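You operate a simulated robot arm through the tools that you are given. There is no shell and no other tool. Be economical: measure what you need, move in short steps, check, and stop when the job is done.

The job below is to be done with a simulated robot arm. You get a single attempt, and the scene is never put back.

JOB
Gauge the red plate's pin and stand the plate in the lane for that height.
Fine: under the gauge, plunger down, back to the loading mark; then the plate stands on its lane of the board.

It is judged by the outcome, as a careful person would: the job done as asked, and still so three seconds after it is handed in. It fails if anything else is knocked over, pushed out of place, dropped, spilled or broken.

ROBOT AND FRAMES
A 6-joint arm with a two-finger parallel gripper, fixed in place. Base frame: the origin is at the foot of the arm, x ahead of it, y to its left, z up. Units: mm, degrees, N and s.
With the tool pointing down near the work surface it reaches from about 300 to 320 mm from the base axis. Its first joint turns from -66.0 to 66.0 degrees. Payload 2.9 kg.
The TCP is the grasp point between the finger pads, 30 mm short of the fingertips. In the tool frame z runs along the fingers and y along their closing line. Largest opening 110 mm; finger width 20, thickness 10; the body of the gripper, 48 by 112 mm, starts 55 mm behind the TCP.
Orientation is that of the tool frame in the base frame, as [roll, pitch, yaw] about the fixed x, y, z axes, in that order (R = Rz(yaw) Ry(pitch) Rx(roll)). With the fingers straight down and closing along the base's y, the tool's x points along the base's -x, its y along +y and its z along -z.

CONTROLS
- The arm moves only by the tool drive_tool. Its arguments are lists of equal length, an entry for each row: "xyz": the shift along the tool's x, y, z in units of 30 mm (1.0 is 30 mm), a list of three; "rot": the turn, a rotation vector about the tool's x, y, z in units of 6 degrees (1.0 is 6 degrees), a list of three; "hand": the closure in counts, from 0 (fully open) to 255 (shut). In form: {"xyz": [[x, y, z], ...], "rot": [[ax, ay, az], ...], "hand": [hand, ...]}. A call has 1 to 12 rows; each row shifts and turns the commanded pose from where the row before left it, along the tool's axes as they then stand. A call with a number of a shift or a turn outside -1 to 1 is refused whole. Each row takes 0.2 s and may step no farther than 50 mm and 8.6 degrees from the row before; otherwise, or with a gripper value out of range, the whole call is refused. A pose out of reach is approached as far as the arm can. The call stops where the force on the tool passes 90 N (or 10 N more than at its start, if that is more) or the arm is blocked; 0.2 s more then pass. The fingers move at their own pace (about 108 mm/s each) and stop on an object; they squeeze with about 27 N. The grip force told is the motor's: it shows also when the fingers shut on nothing. Time passes only in rows, and 0.2 s behind the last, so rows that do not move let the fingers close. It gives the time, the measured TCP pose, the force on the tool (base axes), the opening and the grip force at its end, in the units of the frame above (readings bear some noise), with the torque about the TCP (base axes, N m) and any sound that the robot's microphone picked up, and new pictures: "pictures" is both (left out), scene, wrist or none.
- Cameras (640 x 400 px; columns grow to the right, rows downward): "scene" is fixed at [88.7, 432.9, 1425.9]; the picture's right is [-0.69, -0.72, 0.00], its down [-0.24, 0.23, -0.94] and it looks along [0.68, -0.65, -0.33] (base axes); focal length 297 px, centre (320, 200). "wrist" rides on the gripper at [72, 17, -103] in the tool frame; the picture's right is [-0.23, 0.97, 0.00], its down [-0.76, -0.18, -0.62] and it looks along [-0.61, -0.14, 0.78] (tool axes); focal length 222 px, centre (320, 200). There is no depth. A picture from a camera that has moved, and an enlarged one, comes with that camera's place and axes in the base frame and with its lens. The place of the scene camera against the robot may be out by one fixed shift of up to 25 mm in any direction.
- zoom(camera, box): a new picture of the part [left, top, right, bottom] of that camera's present view, enlarged. No time passes.
- job_done(): hands the job in; it is judged then, once.

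Work in short steps. Places have to be worked out from the pictures, the camera data and where the tool is seen: move nearer, look again, correct. Check each grasp and each placing, and mend what went wrong. You have 120 turns and 200 pictures in all, those below and enlarged ones among them. Open the gripper and draw the arm clear of the work before you hand the job in, unless the task says otherwise; then end with one line.

The tools are called after "Call:" as a command line: name --argument value ..., lists and objects as JSON in quotes. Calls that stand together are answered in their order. drive_tool: Moves the arm, as the interface text tells. Its arguments: {"type":"object","properties":{"xyz":{"type":"array","items":{"type":"array","items":{"type":"number"}}},"rot":{"type":"array","items":{"type":"array","items":{"type":"number"}}},"hand":{"type":"array","items":{"type":"number"}},"pictures":{"type":"string","enum":["both","scene","wrist","none"]}},"required":["xyz","rot","hand"]} The other tools are called the same way: zoom (camera, box) takes an enlarged picture of a part of a camera's view; job_done () hands the job in.

At the start:

```text
clock: 0.0
ee_pos: [316.2, 24.6, 1366.7]
ee_rot: [180.0, 0.0, 179.9]
contact_force: [0.6, 0.2, 0.4]
wrist_torque: [-0.02, -0.04, -0.01]
grip_width: 110.1
gripper_force: 0.0
```

scene: 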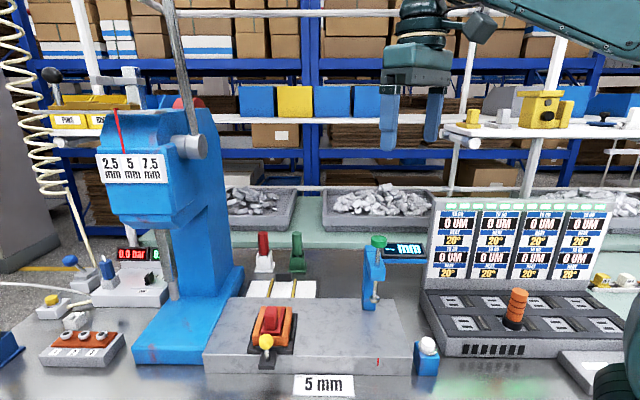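
wrist: 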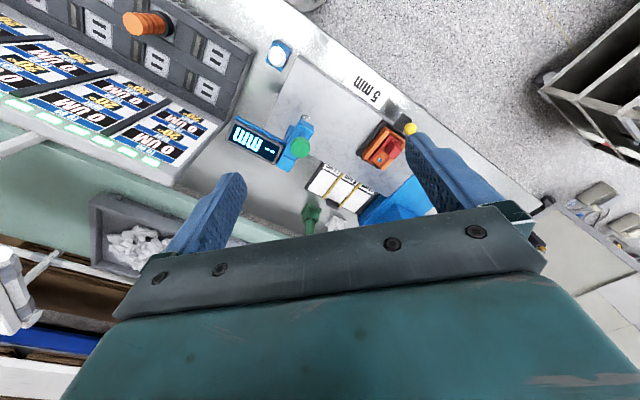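

I'll start by looking closely at the bench, the gauge and the board.

Call:
zoom --camera "scene" --box '[200, 220, 440, 400]'

Call:
zoom --camera "scene" --box '[0, 140, 240, 400]'

Call:
zoom --camera "scene" --box '[410, 190, 640, 400]'

Call:
zoom --camera "wrist" --box '[220, 20, 440, 240]'

```text
2.22 times, centred on (320, 310) of scene
camera zoom: at [88.7, 432.9, 1425.9], right [-0.69, -0.72, 0.0], down [-0.24, 0.23, -0.94], along [0.68, -0.65, -0.33], focal length 661 px, centre (320, -44)
```

zoom: 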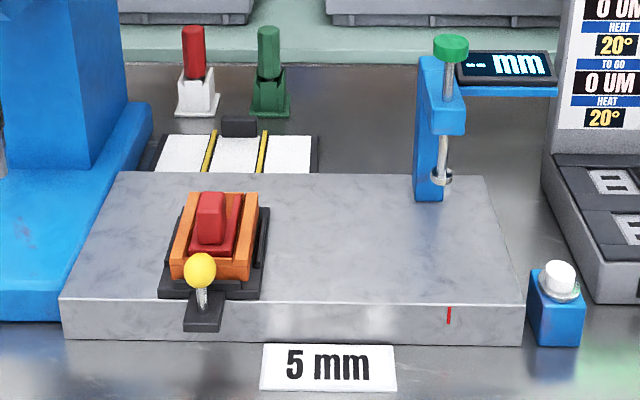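

```text
1.54 times, centred on (120, 270) of scene
camera zoom: at [88.7, 432.9, 1425.9], right [-0.69, -0.72, 0.0], down [-0.24, 0.23, -0.94], along [0.68, -0.65, -0.33], focal length 458 px, centre (628, 92)
```

zoom: 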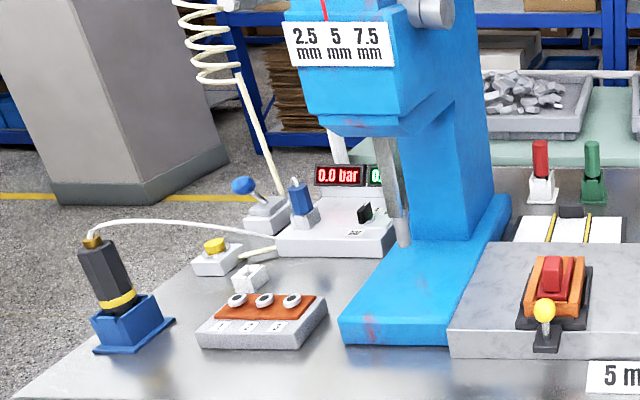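

```text
1.90 times, centred on (525, 295) of scene
camera zoom: at [88.7, 432.9, 1425.9], right [-0.69, -0.72, 0.0], down [-0.24, 0.23, -0.94], along [0.68, -0.65, -0.33], focal length 567 px, centre (-70, 19)
```

zoom: 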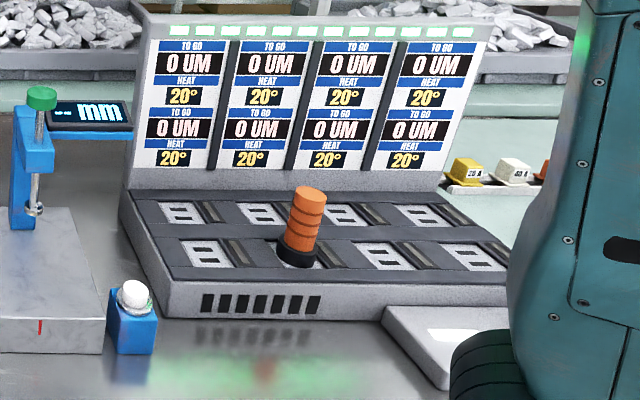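

```text
1.82 times, centred on (330, 130) of wrist
camera zoom: at [243.7, 41.1, 1470.2], right [0.23, 0.97, 0.0], down [0.76, -0.18, 0.62], along [0.61, -0.14, -0.78], focal length 404 px, centre (302, 327)
```

zoom: 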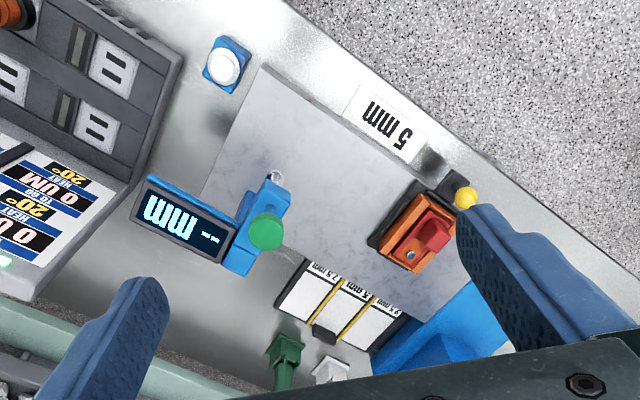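

The carriage holding the red plate sits at the left of the granite, at roughly (480, 200, 970). The gauge's plunger knob is at about (397, -28, 1125). I'll zoom on the lane labels and carriage, and test reach with a small forward move.

Call:
zoom --camera "wrist" --box '[300, 100, 420, 220]'

Call:
drive_tool --xyz '[[-1, 0, 0], [-1, 0, 0], [0, 0, 1]]' --rot '[[0, 0, 0], [0, 0, 0], [0, 0, 0]]' --hand '[0, 0, 0]'

```text
3.33 times, centred on (360, 160) of wrist
camera zoom: at [243.7, 41.1, 1470.2], right [0.23, 0.97, 0.0], down [0.76, -0.18, 0.62], along [0.61, -0.14, -0.78], focal length 740 px, centre (187, 333)
```

zoom: 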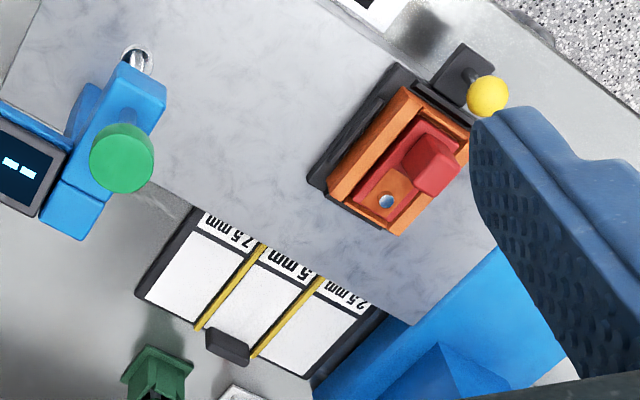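

```text
clock: 0.8
ee_pos: [376.5, 24.3, 1337.9]
ee_rot: [180.0, -0.1, 180.0]
contact_force: [-0.3, 1.7, -0.7]
wrist_torque: [0.02, 0.04, 0.03]
grip_width: 110.2
gripper_force: 0.1
camera wrist: at [303.5, 40.3, 1440.2], right [0.23, 0.97, 0.0], down [0.76, -0.18, 0.62], along [0.61, -0.14, -0.78], focal length 222 px, centre (320, 200)
```

scene: 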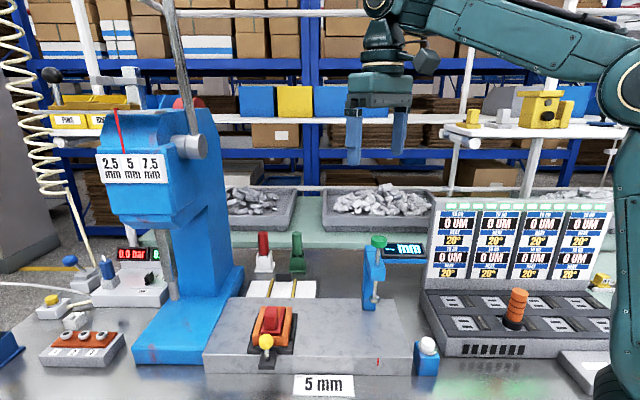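
wrist: 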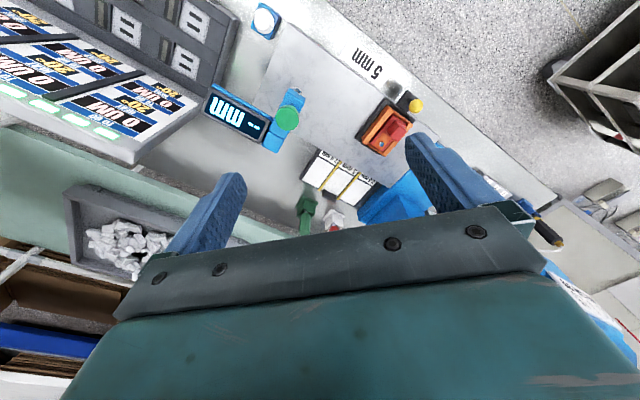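

The lanes from scene left to right read 2.5, 5, 7.5. Next I'll turn the tool about 44° so its closing line lies along the table, then look from the front.

Call:
drive_tool --xyz '[[0, 0, 0], [0, 0, 0], [0, 0, 0], [0, 0, 0], [0, 0, 0], [0, 0, 0], [0, 0, 0], [0, 0, 0]]' --rot '[[0, 0, 1], [0, 0, 1], [0, 0, 1], [0, 0, 1], [0, 0, 1], [0, 0, 1], [0, 0, 1], [0, 0, 0.3]]' --hand '[0, 0, 0, 0, 0, 0, 0, 0]'

```text
clock: 2.6
ee_pos: [375.6, 24.3, 1336.4]
ee_rot: [179.9, 0.0, 136.0]
contact_force: [0.6, 0.6, 0.4]
wrist_torque: [0.0, -0.01, 0.03]
grip_width: 110.2
gripper_force: 0.2
camera wrist: at [335.5, 86.6, 1440.3], right [0.84, 0.54, 0.0], down [0.43, -0.66, 0.62], along [0.34, -0.52, -0.78], focal length 222 px, centre (320, 200)
```

scene: 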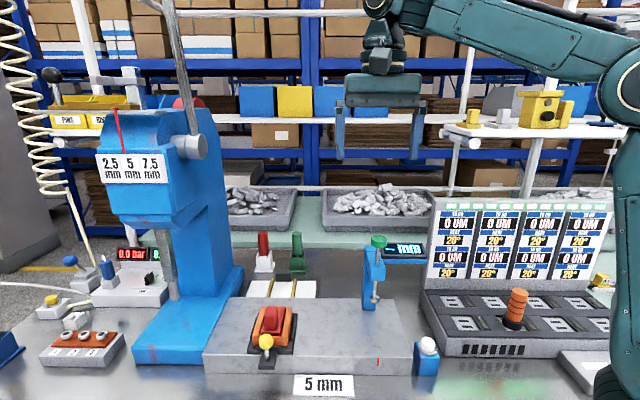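
wrist: 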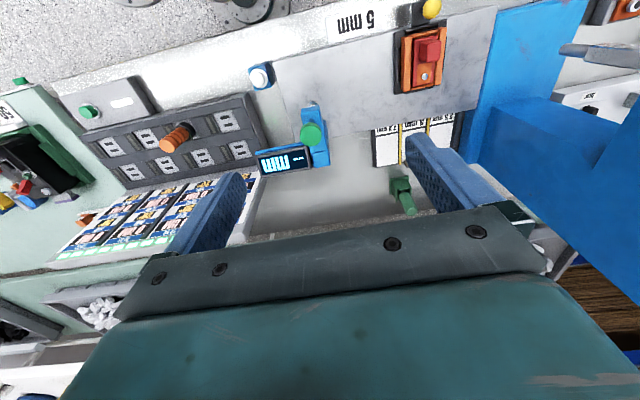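

The granite's front edge looks parallel to the closing line now, and the ball is at about (477, 201, 968). I'll move most of the way above it.

Call:
drive_tool --xyz '[[0.3, 1, 0.6], [0.3, 1, 0.6], [0.3, 1, 0.6], [0.3, 1, 0.6], [0.3, 1, 0.6]]' --rot '[[0, 0, 0], [0, 0, 0], [0, 0, 0], [0, 0, 0], [0, 0, 0]]' --hand '[100, 100, 100, 100, 100]'

```text
clock: 3.8
ee_pos: [448.2, 163.5, 1245.8]
ee_rot: [179.9, 0.1, 136.2]
contact_force: [-0.5, -0.3, -0.4]
wrist_torque: [0.0, 0.02, -0.02]
grip_width: 67.1
gripper_force: 0.1
camera wrist: at [406.6, 226.0, 1350.0], right [0.84, 0.55, 0.0], down [0.43, -0.66, 0.62], along [0.34, -0.52, -0.78], focal length 222 px, centre (320, 200)
```

scene: 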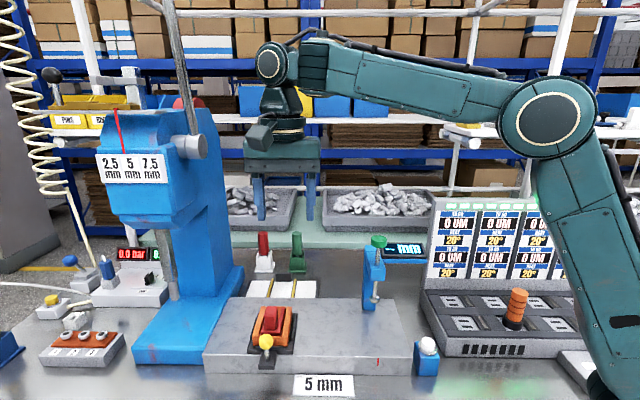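
wrist: 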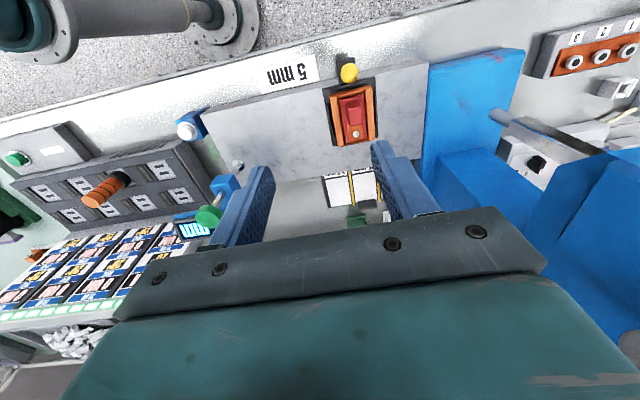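

The ball re-measures at about (473, 203). I'll come down over it to z≈1110 and inspect.

Call:
drive_tool --xyz '[[0.1, 0.5, 0.9], [0.1, 0.5, 0.9], [0.1, 0.5, 0.9], [0, 0, 0.9], [0, 0, 0.9]]' --rot '[[0, 0, 0], [0, 0, 0], [0, 0, 0], [0, 0, 0], [0, 0, 0]]' --hand '[100, 100, 100, 100, 100]'

Call:
zoom --camera "wrist" --box '[200, 60, 440, 210]'

```text
clock: 5.0
ee_pos: [473.4, 202.4, 1110.8]
ee_rot: [179.9, 0.2, 136.3]
contact_force: [-0.4, -1.2, -0.2]
wrist_torque: [-0.02, 0.03, 0.01]
grip_width: 66.9
gripper_force: 0.2
camera wrist: at [431.8, 264.5, 1215.0], right [0.84, 0.55, 0.0], down [0.43, -0.66, 0.62], along [0.34, -0.52, -0.78], focal length 222 px, centre (320, 200)
```

scene: 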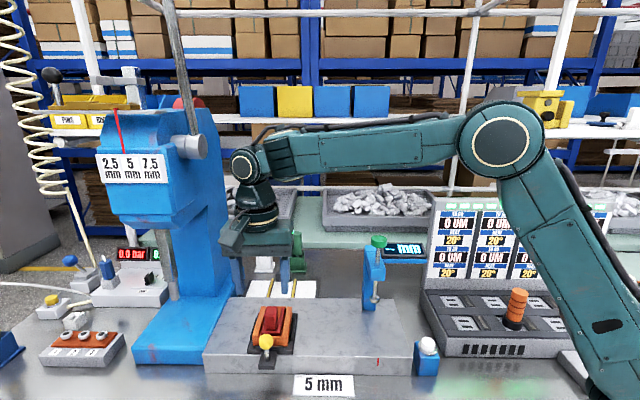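
wrist: 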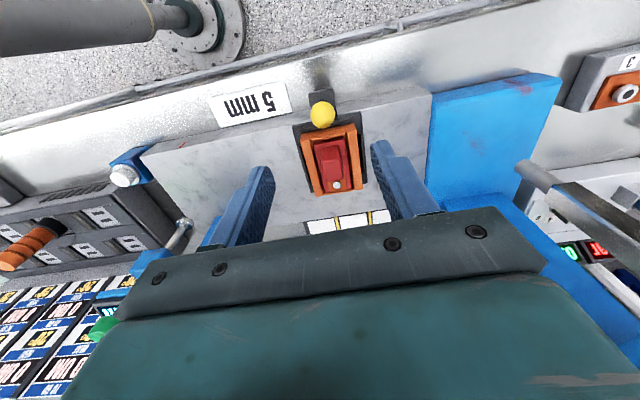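

```text
2.67 times, centred on (320, 135) of wrist
camera zoom: at [431.8, 264.5, 1215.0], right [0.84, 0.55, 0.0], down [0.43, -0.66, 0.62], along [0.34, -0.52, -0.78], focal length 592 px, centre (320, 373)
```

zoom: 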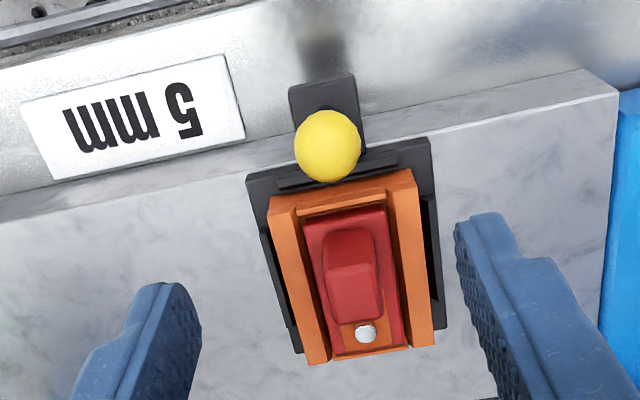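

The table axis works out at 45°, and the ball centre is at about (475.5, 204, 974) with a radius of about 13 mm. I'll zoom on the gauge mark and spindle foot.

Call:
zoom --camera "wrist" --box '[90, 110, 250, 260]'

Call:
zoom --camera "scene" --box '[230, 290, 310, 390]'

Call:
zoom --camera "scene" --box '[340, 220, 440, 380]'

```text
2.67 times, centred on (170, 185) of wrist
camera zoom: at [431.8, 264.5, 1215.0], right [0.84, 0.55, 0.0], down [0.43, -0.66, 0.62], along [0.34, -0.52, -0.78], focal length 592 px, centre (720, 240)
```

zoom: 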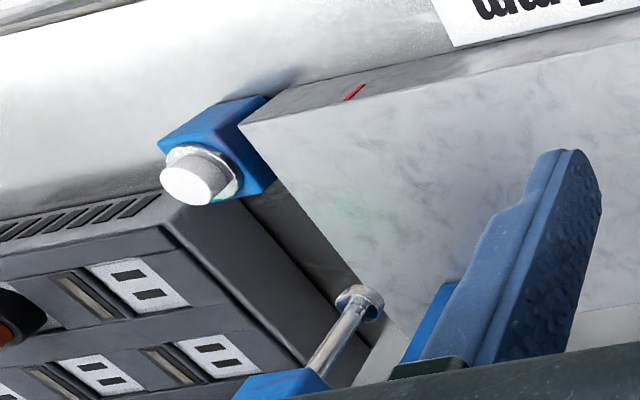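

```text
4.00 times, centred on (270, 340) of scene
camera zoom: at [88.7, 432.9, 1425.9], right [-0.69, -0.72, 0.0], down [-0.24, 0.23, -0.94], along [0.68, -0.65, -0.33], focal length 1190 px, centre (520, -360)
```

zoom: 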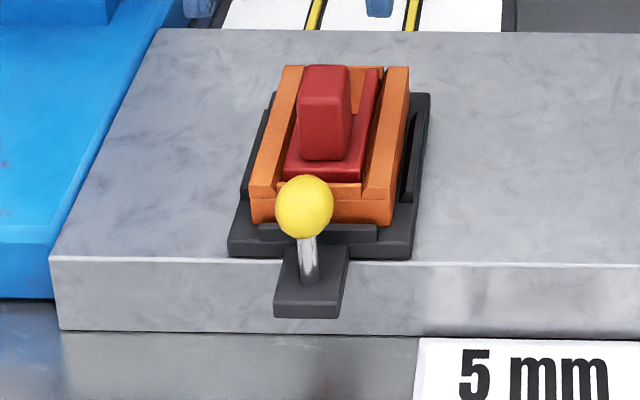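

```text
2.50 times, centred on (390, 300) of scene
camera zoom: at [88.7, 432.9, 1425.9], right [-0.69, -0.72, 0.0], down [-0.24, 0.23, -0.94], along [0.68, -0.65, -0.33], focal length 744 px, centre (145, -50)
```

zoom: 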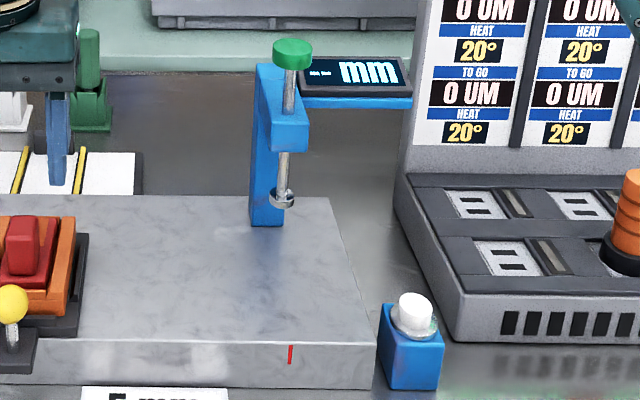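

The granite top works out near z≈926, and the gauge mark and spindle are both near u≈258–262 along the table, so the slide is about 220 mm. I'll descend so the fingers straddle the ball with the tips above its tab.

Call:
drive_tool --xyz '[[0, 0.09, 1], [0, 0, 1], [0, 0, 1], [0, 0, 0.9], [0, 0, 0]]' --rot '[[0, 0, 0.2], [0, 0, 0], [0, 0, 0], [0, 0, 0], [0, 0, 0]]' --hand '[100, 100, 100, 100, 100]'

Call:
zoom --camera "scene" --box '[210, 240, 330, 390]'

```text
clock: 6.2
ee_pos: [475.7, 204.8, 993.7]
ee_rot: [179.9, 0.0, 135.0]
contact_force: [-0.9, -0.3, 0.0]
wrist_torque: [-0.02, 0.0, 0.02]
grip_width: 66.9
gripper_force: 0.1
camera wrist: at [434.9, 267.7, 1097.8], right [0.85, 0.53, 0.0], down [0.41, -0.66, 0.62], along [0.33, -0.53, -0.78], focal length 222 px, centre (320, 200)
```

scene: 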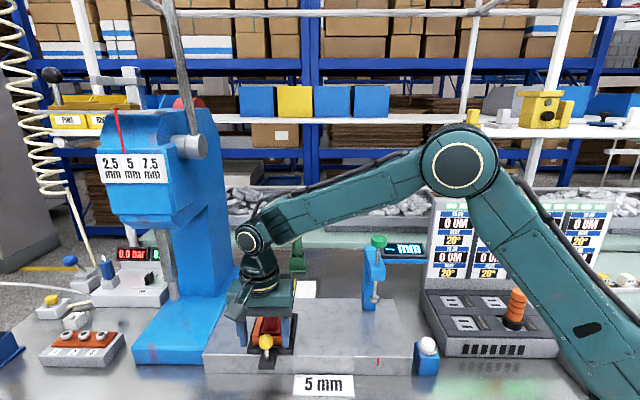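
wrist: 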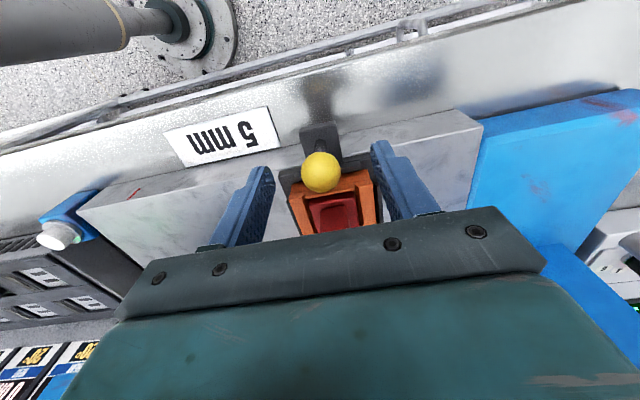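

```text
2.67 times, centred on (270, 315) of scene
camera zoom: at [88.7, 432.9, 1425.9], right [-0.69, -0.72, 0.0], down [-0.24, 0.23, -0.94], along [0.68, -0.65, -0.33], focal length 793 px, centre (453, -107)
```

zoom: 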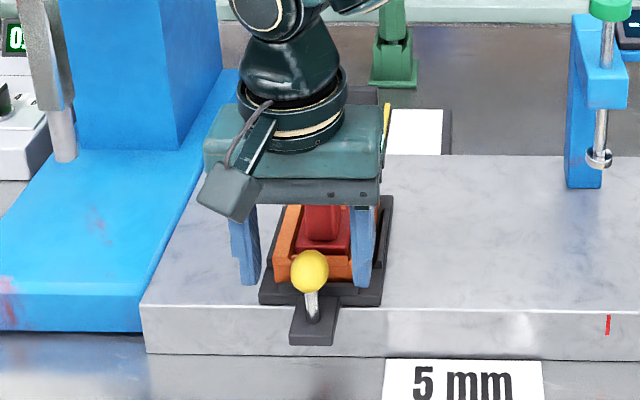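

The ball sits right between the fingers at (475, 203, 974). I'll lower 7 mm and close on it.

Call:
drive_tool --xyz '[[0, 0, 0.25], [0, 0, 0], [0, 0, 0], [0, 0, 0], [0, 0, 0]]' --rot '[[0, 0, 0], [0, 0, 0], [0, 0, 0], [0, 0, 0], [0, 0, 0]]' --hand '[100, 160, 210, 255, 255]'

```text
clock: 7.4
ee_pos: [474.4, 204.9, 986.8]
ee_rot: [-179.9, 0.0, 135.0]
contact_force: [-1.1, -1.2, -0.4]
wrist_torque: [-0.01, 0.03, -0.01]
grip_width: 27.3
gripper_force: 45.0
camera wrist: at [435.0, 267.6, 1090.8], right [0.85, 0.53, 0.0], down [0.41, -0.66, 0.62], along [0.33, -0.53, -0.78], focal length 222 px, centre (320, 200)
```

scene: 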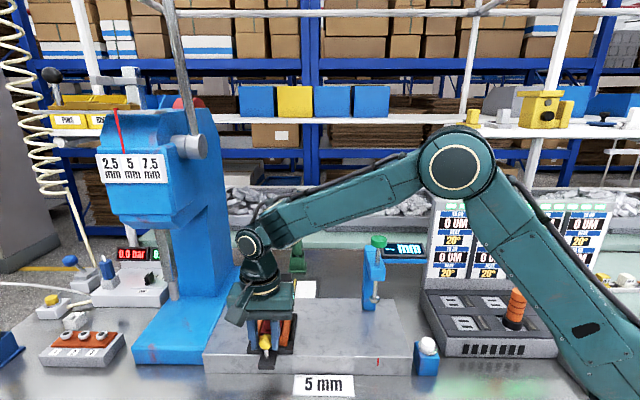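
wrist: 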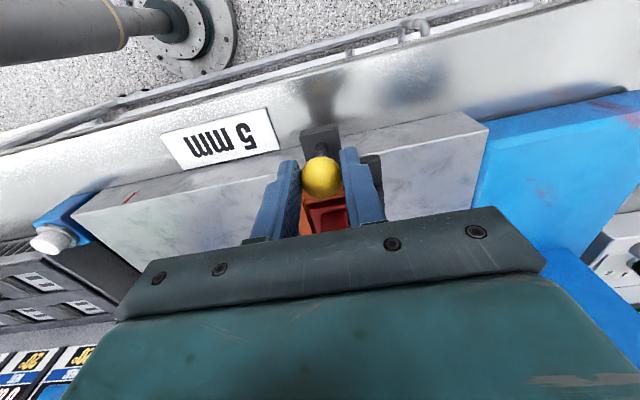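

The ball is gripped, with the opening at 27.3 mm. I'll slide the carriage 60 mm toward the gauge and check the force and whether the loading mark shows.

Call:
drive_tool --xyz '[[0, -0.4, 0], [0, -0.4, 0], [0, -0.4, 0], [0, -0.4, 0], [0, -0.4, 0]]' --rot '[[0, 0, 0], [0, 0, 0], [0, 0, 0], [0, 0, 0], [0, 0, 0]]' --hand '[255, 255, 255, 255, 255]' --pictures "none"

Call:
zoom --camera "scene" --box '[200, 280, 360, 390]'

Call:
zoom --camera "wrist" --box '[240, 60, 520, 240]'

```text
clock: 8.6
ee_pos: [432.3, 162.2, 986.8]
ee_rot: [-180.0, 0.0, 135.1]
contact_force: [-3.4, 4.6, -0.8]
wrist_torque: [-0.18, -0.02, -0.14]
grip_width: 27.4
gripper_force: 45.2
```

```text
3.64 times, centred on (280, 335) of scene
camera zoom: at [88.6, 433.1, 1425.9], right [-0.69, -0.72, 0.0], down [-0.24, 0.23, -0.94], along [0.68, -0.65, -0.33], focal length 1082 px, centre (466, -291)
```

zoom: 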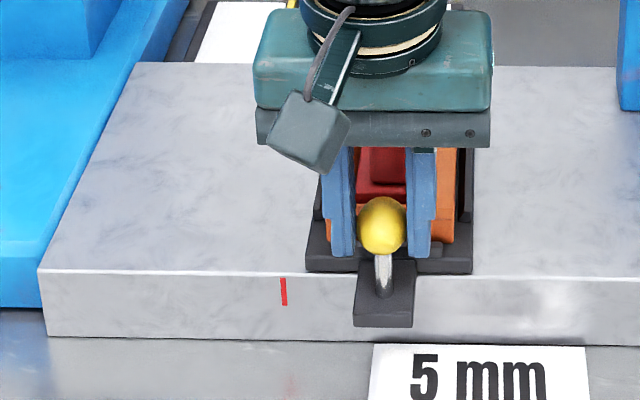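

```text
2.22 times, centred on (380, 150) of wrist
camera zoom: at [392.7, 225.3, 1090.9], right [0.85, 0.53, 0.0], down [0.41, -0.66, 0.62], along [0.33, -0.53, -0.78], focal length 494 px, centre (187, 311)
```

zoom: 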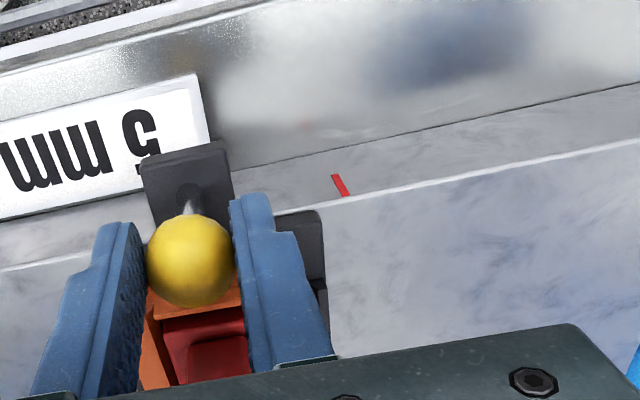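

The loading mark, a red line, is now visible at u≈477, close to the carriage's start position (u≈480). I'll slide another 100 mm and look at the gauge mark the same way.

Call:
drive_tool --xyz '[[0, -0.5, 0], [0, -0.5, 0], [0, -0.5, 0], [0, -0.5, 0], [0, -0.5, 0], [0, -0.5, 0], [0, -0.33, 0]]' --rot '[[0, 0, 0], [0, 0, 0], [0, 0, 0], [0, 0, 0], [0, 0, 0], [0, 0, 0], [0, 0, 0]]' --hand '[255, 255, 255, 255, 255, 255, 255]' --pictures "wrist"

Call:
zoom --camera "scene" --box '[250, 230, 440, 390]'

Call:
zoom --camera "wrist" --box '[160, 60, 440, 240]'

```text
clock: 10.2
ee_pos: [362.1, 91.3, 986.1]
ee_rot: [-180.0, 0.1, 134.9]
contact_force: [-0.1, 1.8, -2.9]
wrist_torque: [0.1, 0.16, 0.04]
grip_width: 27.4
gripper_force: 45.2
camera wrist: at [321.5, 154.3, 1090.8], right [0.85, 0.53, 0.0], down [0.41, -0.66, 0.62], along [0.33, -0.53, -0.78], focal length 222 px, centre (320, 200)
```

wrist: 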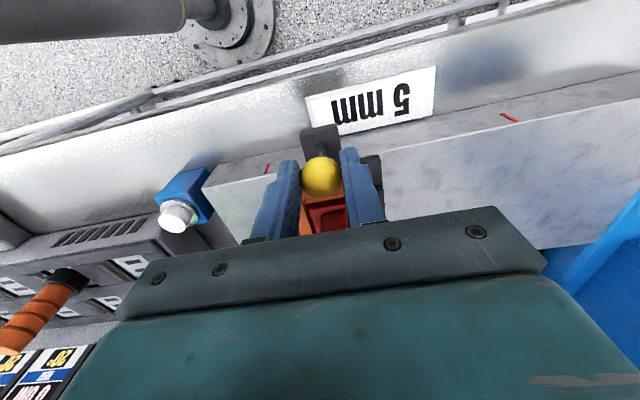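

```text
2.50 times, centred on (345, 310) of scene
camera zoom: at [88.7, 433.0, 1425.9], right [-0.69, -0.72, 0.0], down [-0.24, 0.23, -0.94], along [0.68, -0.65, -0.33], focal length 744 px, centre (258, -75)
```

zoom: 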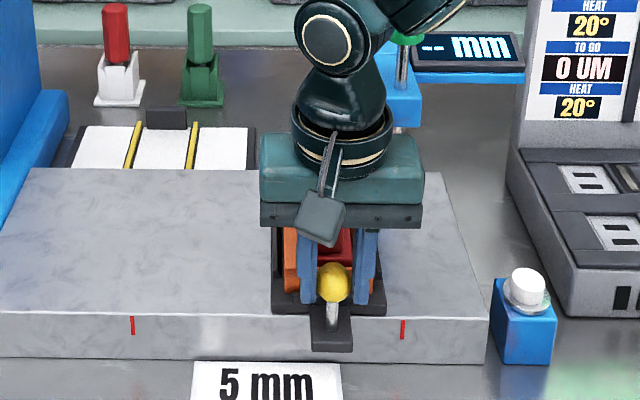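

```text
2.22 times, centred on (300, 150) of wrist
camera zoom: at [321.5, 154.3, 1090.8], right [0.85, 0.53, 0.0], down [0.41, -0.66, 0.62], along [0.33, -0.53, -0.78], focal length 494 px, centre (364, 311)
```

zoom: 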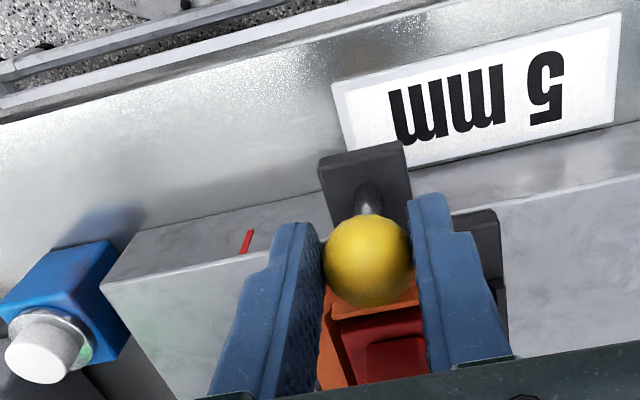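

The gauge mark is at u≈263 and the spindle at u≈260, with the carriage now at u=320.6. I'll slide about 58 mm more, with the last bit slow, and check.

Call:
drive_tool --xyz '[[0, -0.5, 0], [0, -0.5, 0], [0, -0.5, 0], [0, -0.3, 0], [0, -0.13, 0], [0, 0, 0]]' --rot '[[0, 0, 0], [0, 0, 0], [0, 0, 0], [0, 0, 0], [0, 0, 0], [0, 0, 0]]' --hand '[255, 255, 255, 255, 255, 255]' --pictures "none"

Call:
zoom --camera "scene" --box '[310, 220, 450, 390]'

Call:
zoom --camera "wrist" --box '[160, 60, 440, 240]'

```text
clock: 11.6
ee_pos: [319.9, 50.4, 988.3]
ee_rot: [-180.0, 0.0, 135.0]
contact_force: [-4.1, -3.0, 6.4]
wrist_torque: [0.18, 0.3, 0.03]
grip_width: 27.4
gripper_force: 45.5
```

```text
2.35 times, centred on (380, 305) of scene
camera zoom: at [88.5, 432.8, 1426.0], right [-0.69, -0.72, 0.0], down [-0.24, 0.23, -0.94], along [0.68, -0.65, -0.33], focal length 700 px, centre (179, -47)
```

zoom: 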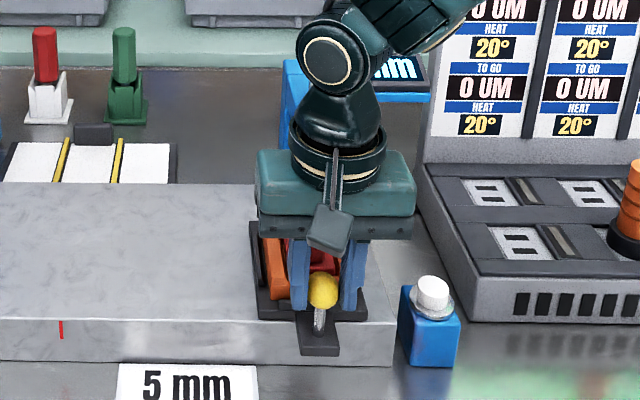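

```text
2.22 times, centred on (300, 150) of wrist
camera zoom: at [280.9, 113.6, 1090.8], right [0.85, 0.53, 0.0], down [0.41, -0.66, 0.62], along [0.33, -0.53, -0.78], focal length 494 px, centre (364, 311)
```

zoom: 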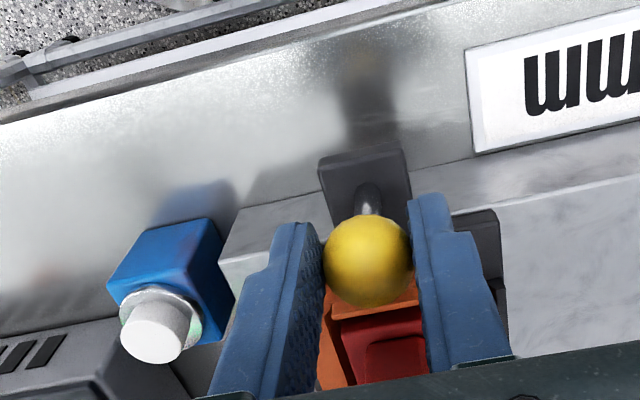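

The carriage is at u=261.8, on the gauge mark. I'll release and rise straight up, then look at the alignment with the spindle.

Call:
drive_tool --xyz '[[0, 0, 0], [0, 0, 0], [0, 0, -0.5], [0, 0, -1], [0, 0, -1], [0, 0, -1], [0, 0, -1], [0, 0, -1], [0, 0, -1], [0, 0, -1]]' --rot '[[0, 0, 0], [0, 0, 0], [0, 0, 0], [0, 0, 0], [0, 0, 0], [0, 0, 0], [0, 0, 0], [0, 0, 0], [0, 0, 0], [0, 0, 0]]' --hand '[120, 120, 120, 120, 120, 120, 120, 120, 120, 120]'

Call:
zoom --camera "scene" --box '[310, 220, 450, 390]'

Call:
zoom --camera "wrist" --box '[220, 60, 440, 220]'

```text
clock: 13.8
ee_pos: [320.8, 51.2, 1211.7]
ee_rot: [180.0, 0.0, 135.0]
contact_force: [0.6, -0.4, -0.6]
wrist_torque: [-0.03, -0.02, -0.01]
grip_width: 58.0
gripper_force: 0.1
camera wrist: at [280.4, 113.4, 1316.0], right [0.85, 0.53, 0.0], down [0.41, -0.66, 0.62], along [0.33, -0.53, -0.78], focal length 222 px, centre (320, 200)
```

scene: 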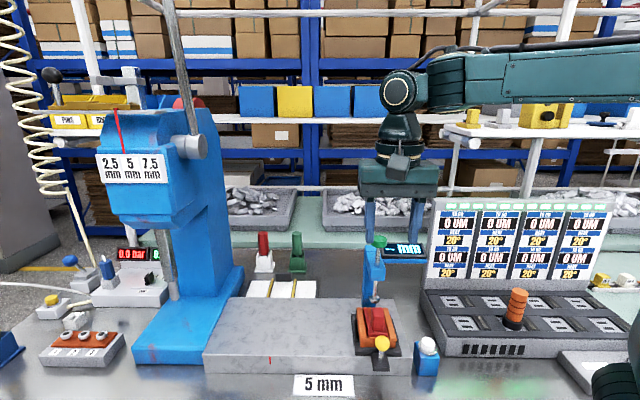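
wrist: 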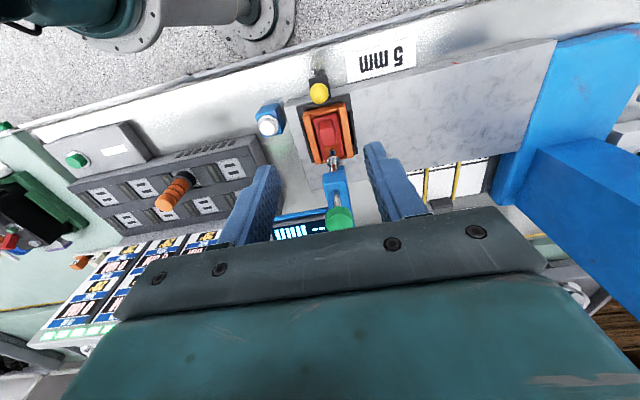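

```text
2.35 times, centred on (380, 305) of scene
camera zoom: at [88.7, 432.9, 1425.9], right [-0.69, -0.72, 0.0], down [-0.24, 0.23, -0.94], along [0.68, -0.65, -0.33], focal length 700 px, centre (179, -47)
```

zoom: 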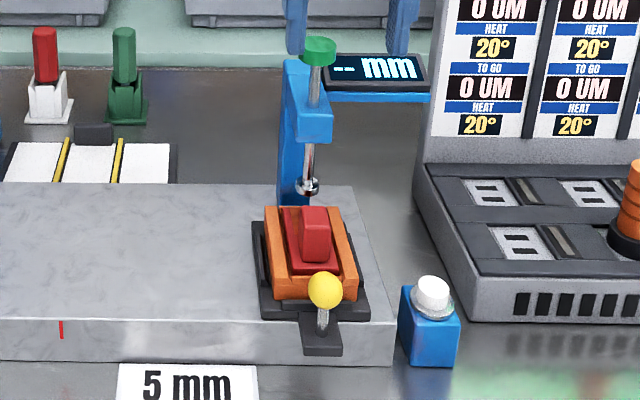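

```text
2.50 times, centred on (330, 140) of wrist
camera zoom: at [280.4, 113.4, 1316.0], right [0.85, 0.53, 0.0], down [0.41, -0.66, 0.62], along [0.33, -0.53, -0.78], focal length 555 px, centre (295, 350)
```

zoom: 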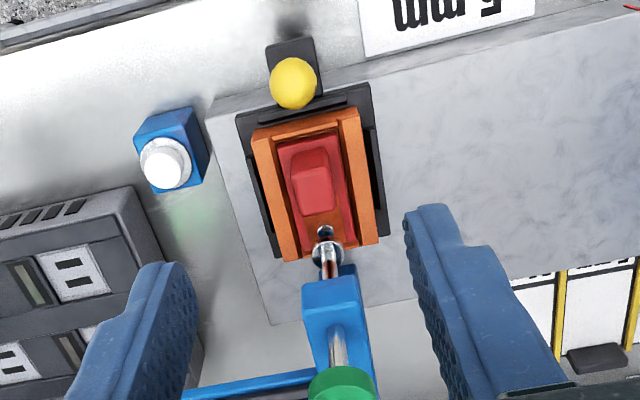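

Spindle and pin look lined up, so I'll zoom closer to confirm.

Call:
zoom --camera "wrist" --box '[300, 130, 370, 180]'

Call:
zoom --camera "scene" --box '[345, 265, 415, 330]'

```text
8.00 times, centred on (335, 155) of wrist
camera zoom: at [280.4, 113.4, 1316.0], right [0.85, 0.53, 0.0], down [0.41, -0.66, 0.62], along [0.33, -0.53, -0.78], focal length 1777 px, centre (200, 560)
```

zoom: 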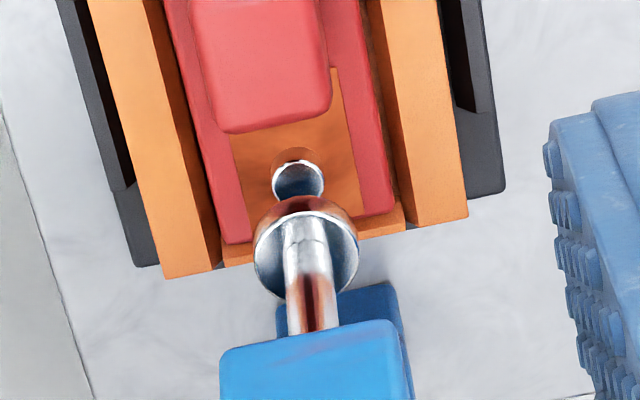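

```text
6.15 times, centred on (380, 298) of scene
camera zoom: at [88.7, 432.9, 1425.9], right [-0.69, -0.72, 0.0], down [-0.24, 0.23, -0.94], along [0.68, -0.65, -0.33], focal length 1830 px, centre (-49, -400)
```

zoom: 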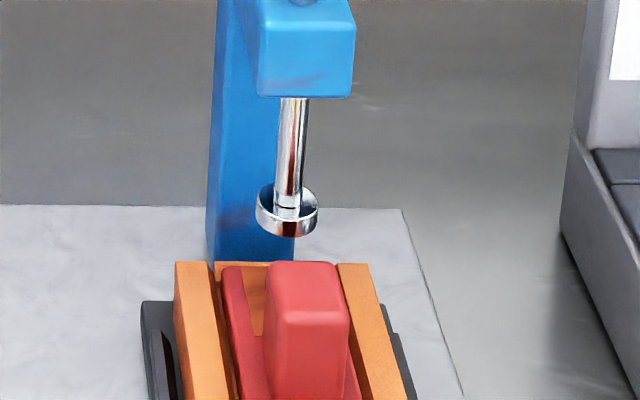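

Pin and spindle are aligned to well under a millimetre across. I'll close the fingers and move above the green knob (u≈260, v≈300, top z≈1120).

Call:
drive_tool --xyz '[[-1, -0.06, 0], [-1, 0, 0], [-1, 0, 0], [-0.6, 0, 0], [0, 0, 0.7], [0, 0, 0]]' --rot '[[0, 0, 0], [0, 0, 0], [0, 0, 0], [0, 0, 0], [0, 0, 0], [0, 0, 0]]' --hand '[255, 255, 255, 255, 255, 255]'

Call:
zoom --camera "scene" --box '[330, 180, 450, 290]'

Call:
zoom --camera "wrist" --box '[260, 80, 420, 240]'

```text
clock: 15.2
ee_pos: [395.5, -26.9, 1191.1]
ee_rot: [180.0, 0.1, 135.1]
contact_force: [0.6, -0.3, -0.1]
wrist_torque: [-0.02, -0.04, 0.01]
grip_width: 0.1
gripper_force: 27.4
camera wrist: at [355.8, 35.9, 1294.3], right [0.85, 0.53, 0.0], down [0.41, -0.66, 0.62], along [0.33, -0.53, -0.78], focal length 222 px, centre (320, 200)
```

scene: 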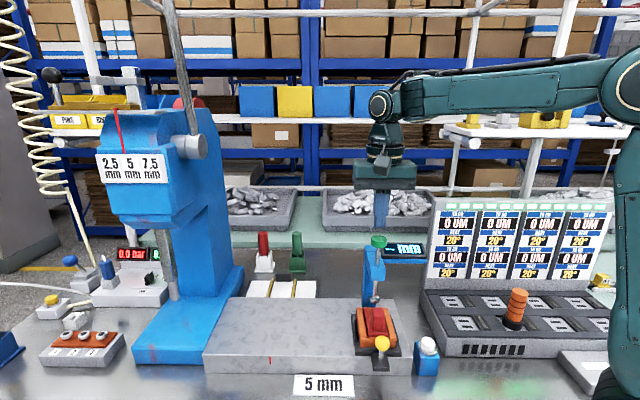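
wrist: 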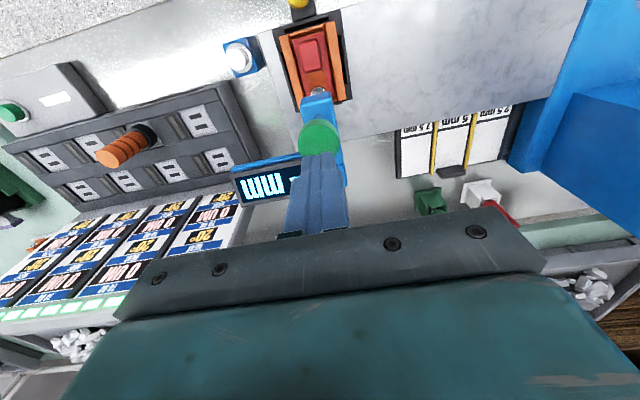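

```text
3.64 times, centred on (390, 235) of scene
camera zoom: at [88.7, 432.9, 1425.9], right [-0.69, -0.72, 0.0], down [-0.24, 0.23, -0.94], along [0.68, -0.65, -0.33], focal length 1082 px, centre (66, 73)
```

zoom: 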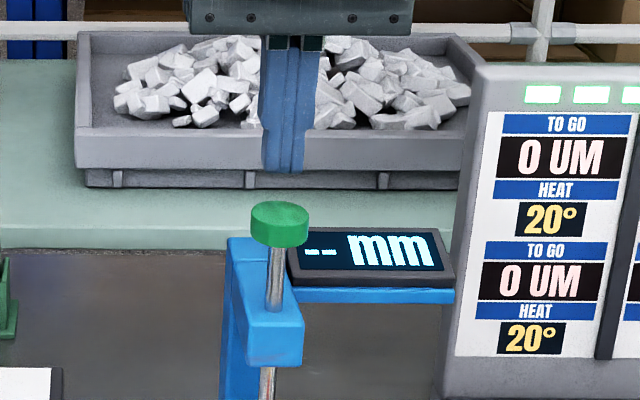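

```text
2.50 times, centred on (340, 160) of wrist
camera zoom: at [355.8, 35.9, 1294.3], right [0.85, 0.53, 0.0], down [0.41, -0.66, 0.62], along [0.33, -0.53, -0.78], focal length 555 px, centre (270, 300)
```

zoom: 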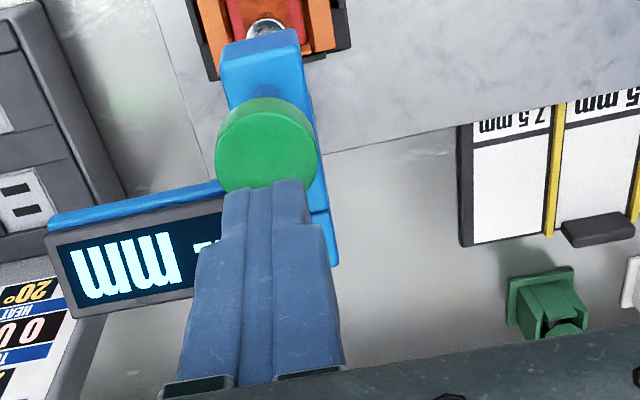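

The knob's top centre triangulates to (393.4, -26.5, 1120), right under the fingertips (tips at z 1161). I'll descend to it, then press gently.

Call:
drive_tool --xyz '[[0.04, 0, 0.6], [0, 0, 0.5], [0, 0, 0.2], [0, 0, 0.1], [0, 0, 0.1], [0, 0, 0.1], [0, 0, 0.1]]' --rot '[[0, 0, 0], [0, 0, 0], [0, 0, 0], [0, 0, 0], [0, 0, 0], [0, 0, 0], [0, 0, 0]]' --hand '[255, 255, 255, 255, 255, 255, 255]' --pictures "none"

Call:
zoom --camera "scene" --box '[330, 200, 450, 330]'

```text
clock: 16.8
ee_pos: [394.7, -26.2, 1140.9]
ee_rot: [179.9, 0.1, 135.1]
contact_force: [-1.4, 0.9, 7.7]
wrist_torque: [0.03, 0.12, 0.02]
grip_width: 0.0
gripper_force: 27.1
```

```text
3.08 times, centred on (390, 265) of scene
camera zoom: at [88.5, 432.9, 1425.9], right [-0.69, -0.72, 0.0], down [-0.24, 0.23, -0.94], along [0.68, -0.65, -0.33], focal length 915 px, centre (105, 0)
```

zoom: 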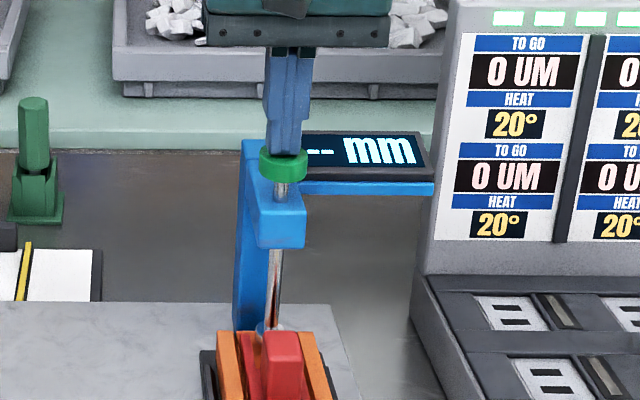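

The plunger is moving with about 8 N of spring force, so I'll keep pressing slowly.

Call:
drive_tool --xyz '[[0, 0, 0.1], [0, 0, 0.1], [0, 0, 0.1], [0, 0, 0.1], [0, 0, 0.1], [0, 0, 0]]' --rot '[[0, 0, 0], [0, 0, 0], [0, 0, 0], [0, 0, 0], [0, 0, 0], [0, 0, 0]]' --hand '[255, 255, 255, 255, 255, 255]' --pictures "none"

Call:
zoom --camera "scene" --box '[330, 200, 450, 330]'

```text
clock: 17.7
ee_pos: [394.8, -26.5, 1140.0]
ee_rot: [179.2, 0.9, 135.1]
contact_force: [-10.3, 0.2, 20.2]
wrist_torque: [0.11, 0.46, 0.05]
grip_width: 0.0
gripper_force: 27.1
stopped in row 4: the force on the tool passed its limit at 93 N (the readings are from after the stop); the commanded pose is now the measured one
```

```text
3.08 times, centred on (390, 265) of scene
camera zoom: at [88.1, 432.9, 1426.0], right [-0.69, -0.72, 0.0], down [-0.24, 0.23, -0.94], along [0.68, -0.65, -0.33], focal length 915 px, centre (105, 0)
```

zoom: 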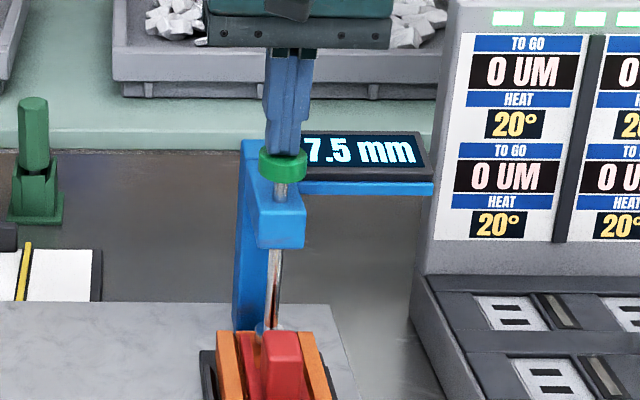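

The gauge reads 7.5 mm. I'll lift off and check the display and the carriage.

Call:
drive_tool --xyz '[[0, 0, -0.3], [0, 0, -1], [0, 0, -1], [0, 0, 0]]' --rot '[[0, 0, 0], [0, 0, 0], [0, 0, 0], [0, 0, 0]]' --hand '[255, 255, 255, 255]' --pictures "none"

Call:
zoom --camera "scene" --box '[330, 210, 450, 390]'

```text
clock: 18.7
ee_pos: [394.2, -26.1, 1208.2]
ee_rot: [179.3, 0.8, 135.1]
contact_force: [0.1, -0.2, -0.3]
wrist_torque: [0.0, -0.05, 0.01]
grip_width: 0.0
gripper_force: 27.1
```

```text
2.22 times, centred on (390, 300) of scene
camera zoom: at [88.7, 432.9, 1425.9], right [-0.69, -0.72, 0.0], down [-0.24, 0.23, -0.94], along [0.68, -0.65, -0.33], focal length 661 px, centre (164, -22)
```

zoom: 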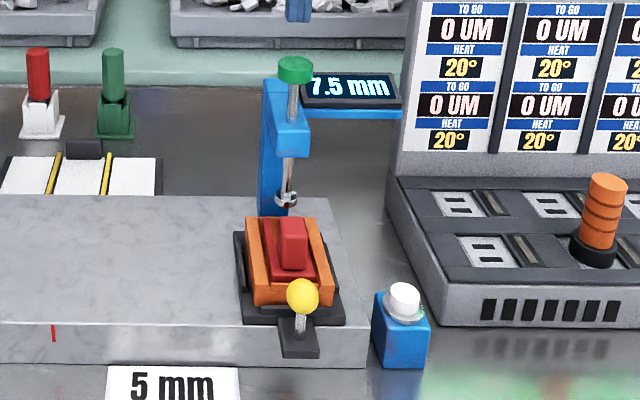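

The display is latched at 7.5 mm and the plunger has sprung back. I'll level the tool and return above the ball.

Call:
drive_tool --xyz '[[0, 0, 0], [1, 0.05, 0], [1, 0, 0], [1, 0, 0], [0.55, 0, 0], [0, 0, 1], [0, 0, 1], [0, 0, 1], [0, 0, 1]]' --rot '[[0.125, 0.125, 0], [0, 0, 0], [0, 0, 0], [0, 0, 0], [0, 0, 0], [0, 0, 0], [0, 0, 0], [0, 0, 0], [0, 0, 0]]' --hand '[120, 120, 120, 120, 120, 120, 120, 120, 120]' --pictures "wrist"

```text
clock: 20.7
ee_pos: [320.8, 50.5, 1086.0]
ee_rot: [-180.0, 0.1, 135.0]
contact_force: [0.1, -0.1, -0.4]
wrist_torque: [-0.01, 0.01, 0.0]
grip_width: 58.2
gripper_force: 0.0
camera wrist: at [281.1, 113.5, 1189.9], right [0.85, 0.53, 0.0], down [0.41, -0.66, 0.62], along [0.33, -0.53, -0.78], focal length 222 px, centre (320, 200)
```

wrist: 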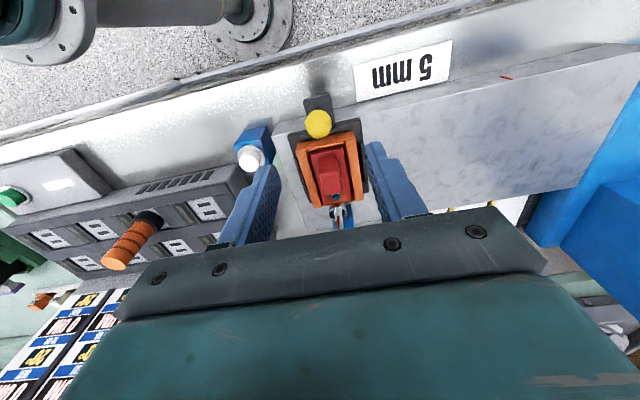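

The ball is still centred, so I'll descend and grip it.

Call:
drive_tool --xyz '[[0, 0, 1], [0, 0, 1], [0, 0, 1], [0, 0, 0.3], [0, 0, 0], [0, 0, 0], [0, 0, 0]]' --rot '[[0, 0, 0], [0, 0, 0], [0, 0, 0], [0, 0, 0], [0, 0, 0], [0, 0, 0], [0, 0, 0]]' --hand '[120, 120, 120, 120, 200, 255, 255]' --pictures "wrist"

```text
clock: 22.3
ee_pos: [319.4, 49.9, 987.9]
ee_rot: [-180.0, 0.1, 134.9]
contact_force: [-1.9, -1.3, -6.4]
wrist_torque: [-0.39, -0.37, -0.04]
grip_width: 27.2
gripper_force: 45.4
camera wrist: at [280.6, 112.3, 1091.8], right [0.85, 0.53, 0.0], down [0.41, -0.66, 0.62], along [0.33, -0.53, -0.78], focal length 222 px, centre (320, 200)
```

wrist: 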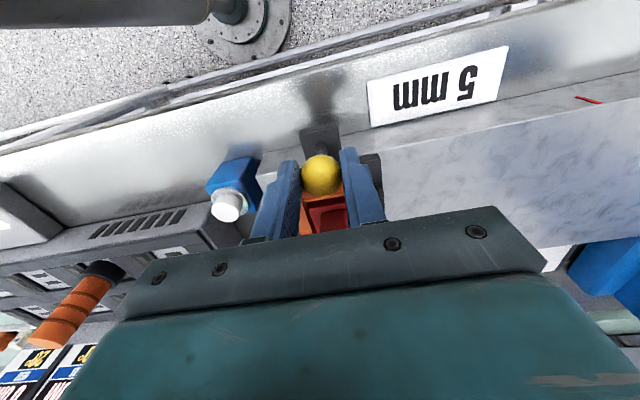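

The ball is gripped. I'll slide back to the loading mark, about 219 mm.

Call:
drive_tool --xyz '[[0, 0.4, 0], [0, 0.7, 0], [0, 0.7, 0], [0, 0.7, 0], [0, 0.7, 0], [0, 0.7, 0], [0, 0.7, 0], [0, 0.7, 0], [0, 0.7, 0], [0, 0.5, 0], [0, 0.4, 0], [0, 0.38, 0]]' --rot '[[0, 0, 0], [0, 0, 0], [0, 0, 0], [0, 0, 0], [0, 0, 0], [0, 0, 0], [0, 0, 0], [0, 0, 0], [0, 0, 0], [0, 0, 0], [0, 0, 0], [0, 0, 0]]' --hand '[255, 255, 255, 255, 255, 255, 255, 255, 255, 255, 255, 255]' --pictures "wrist"

Call:
zoom --camera "scene" --box '[230, 290, 310, 390]'

```text
clock: 24.9
ee_pos: [474.6, 204.7, 987.8]
ee_rot: [180.0, 0.1, 134.8]
contact_force: [1.6, -4.0, -1.9]
wrist_torque: [-0.13, -0.27, 0.21]
grip_width: 27.4
gripper_force: 45.0
camera wrist: at [435.5, 267.6, 1091.9], right [0.85, 0.53, 0.0], down [0.41, -0.66, 0.62], along [0.33, -0.53, -0.78], focal length 222 px, centre (320, 200)
```

wrist: 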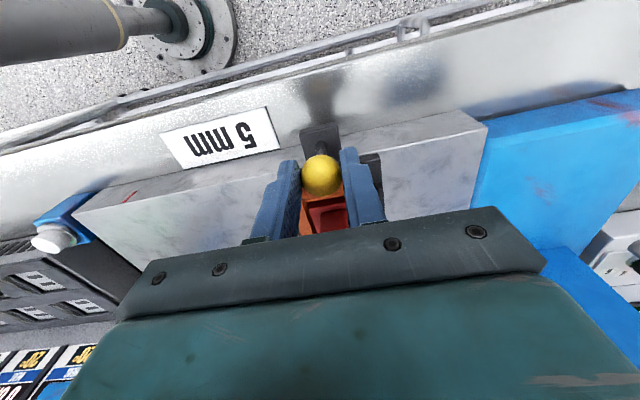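

```text
4.00 times, centred on (270, 340) of scene
camera zoom: at [88.8, 432.8, 1425.9], right [-0.69, -0.72, 0.0], down [-0.24, 0.23, -0.94], along [0.68, -0.65, -0.33], focal length 1190 px, centre (520, -360)
```

zoom: 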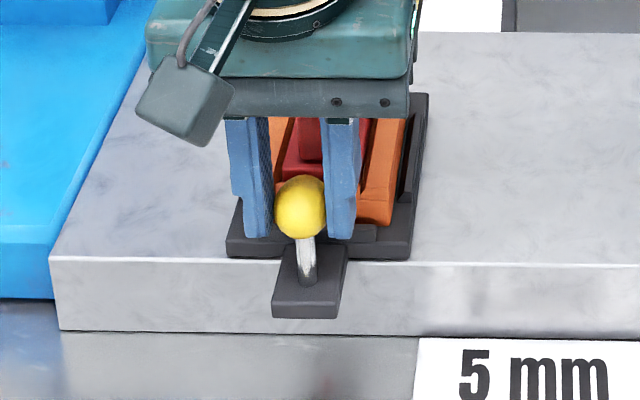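

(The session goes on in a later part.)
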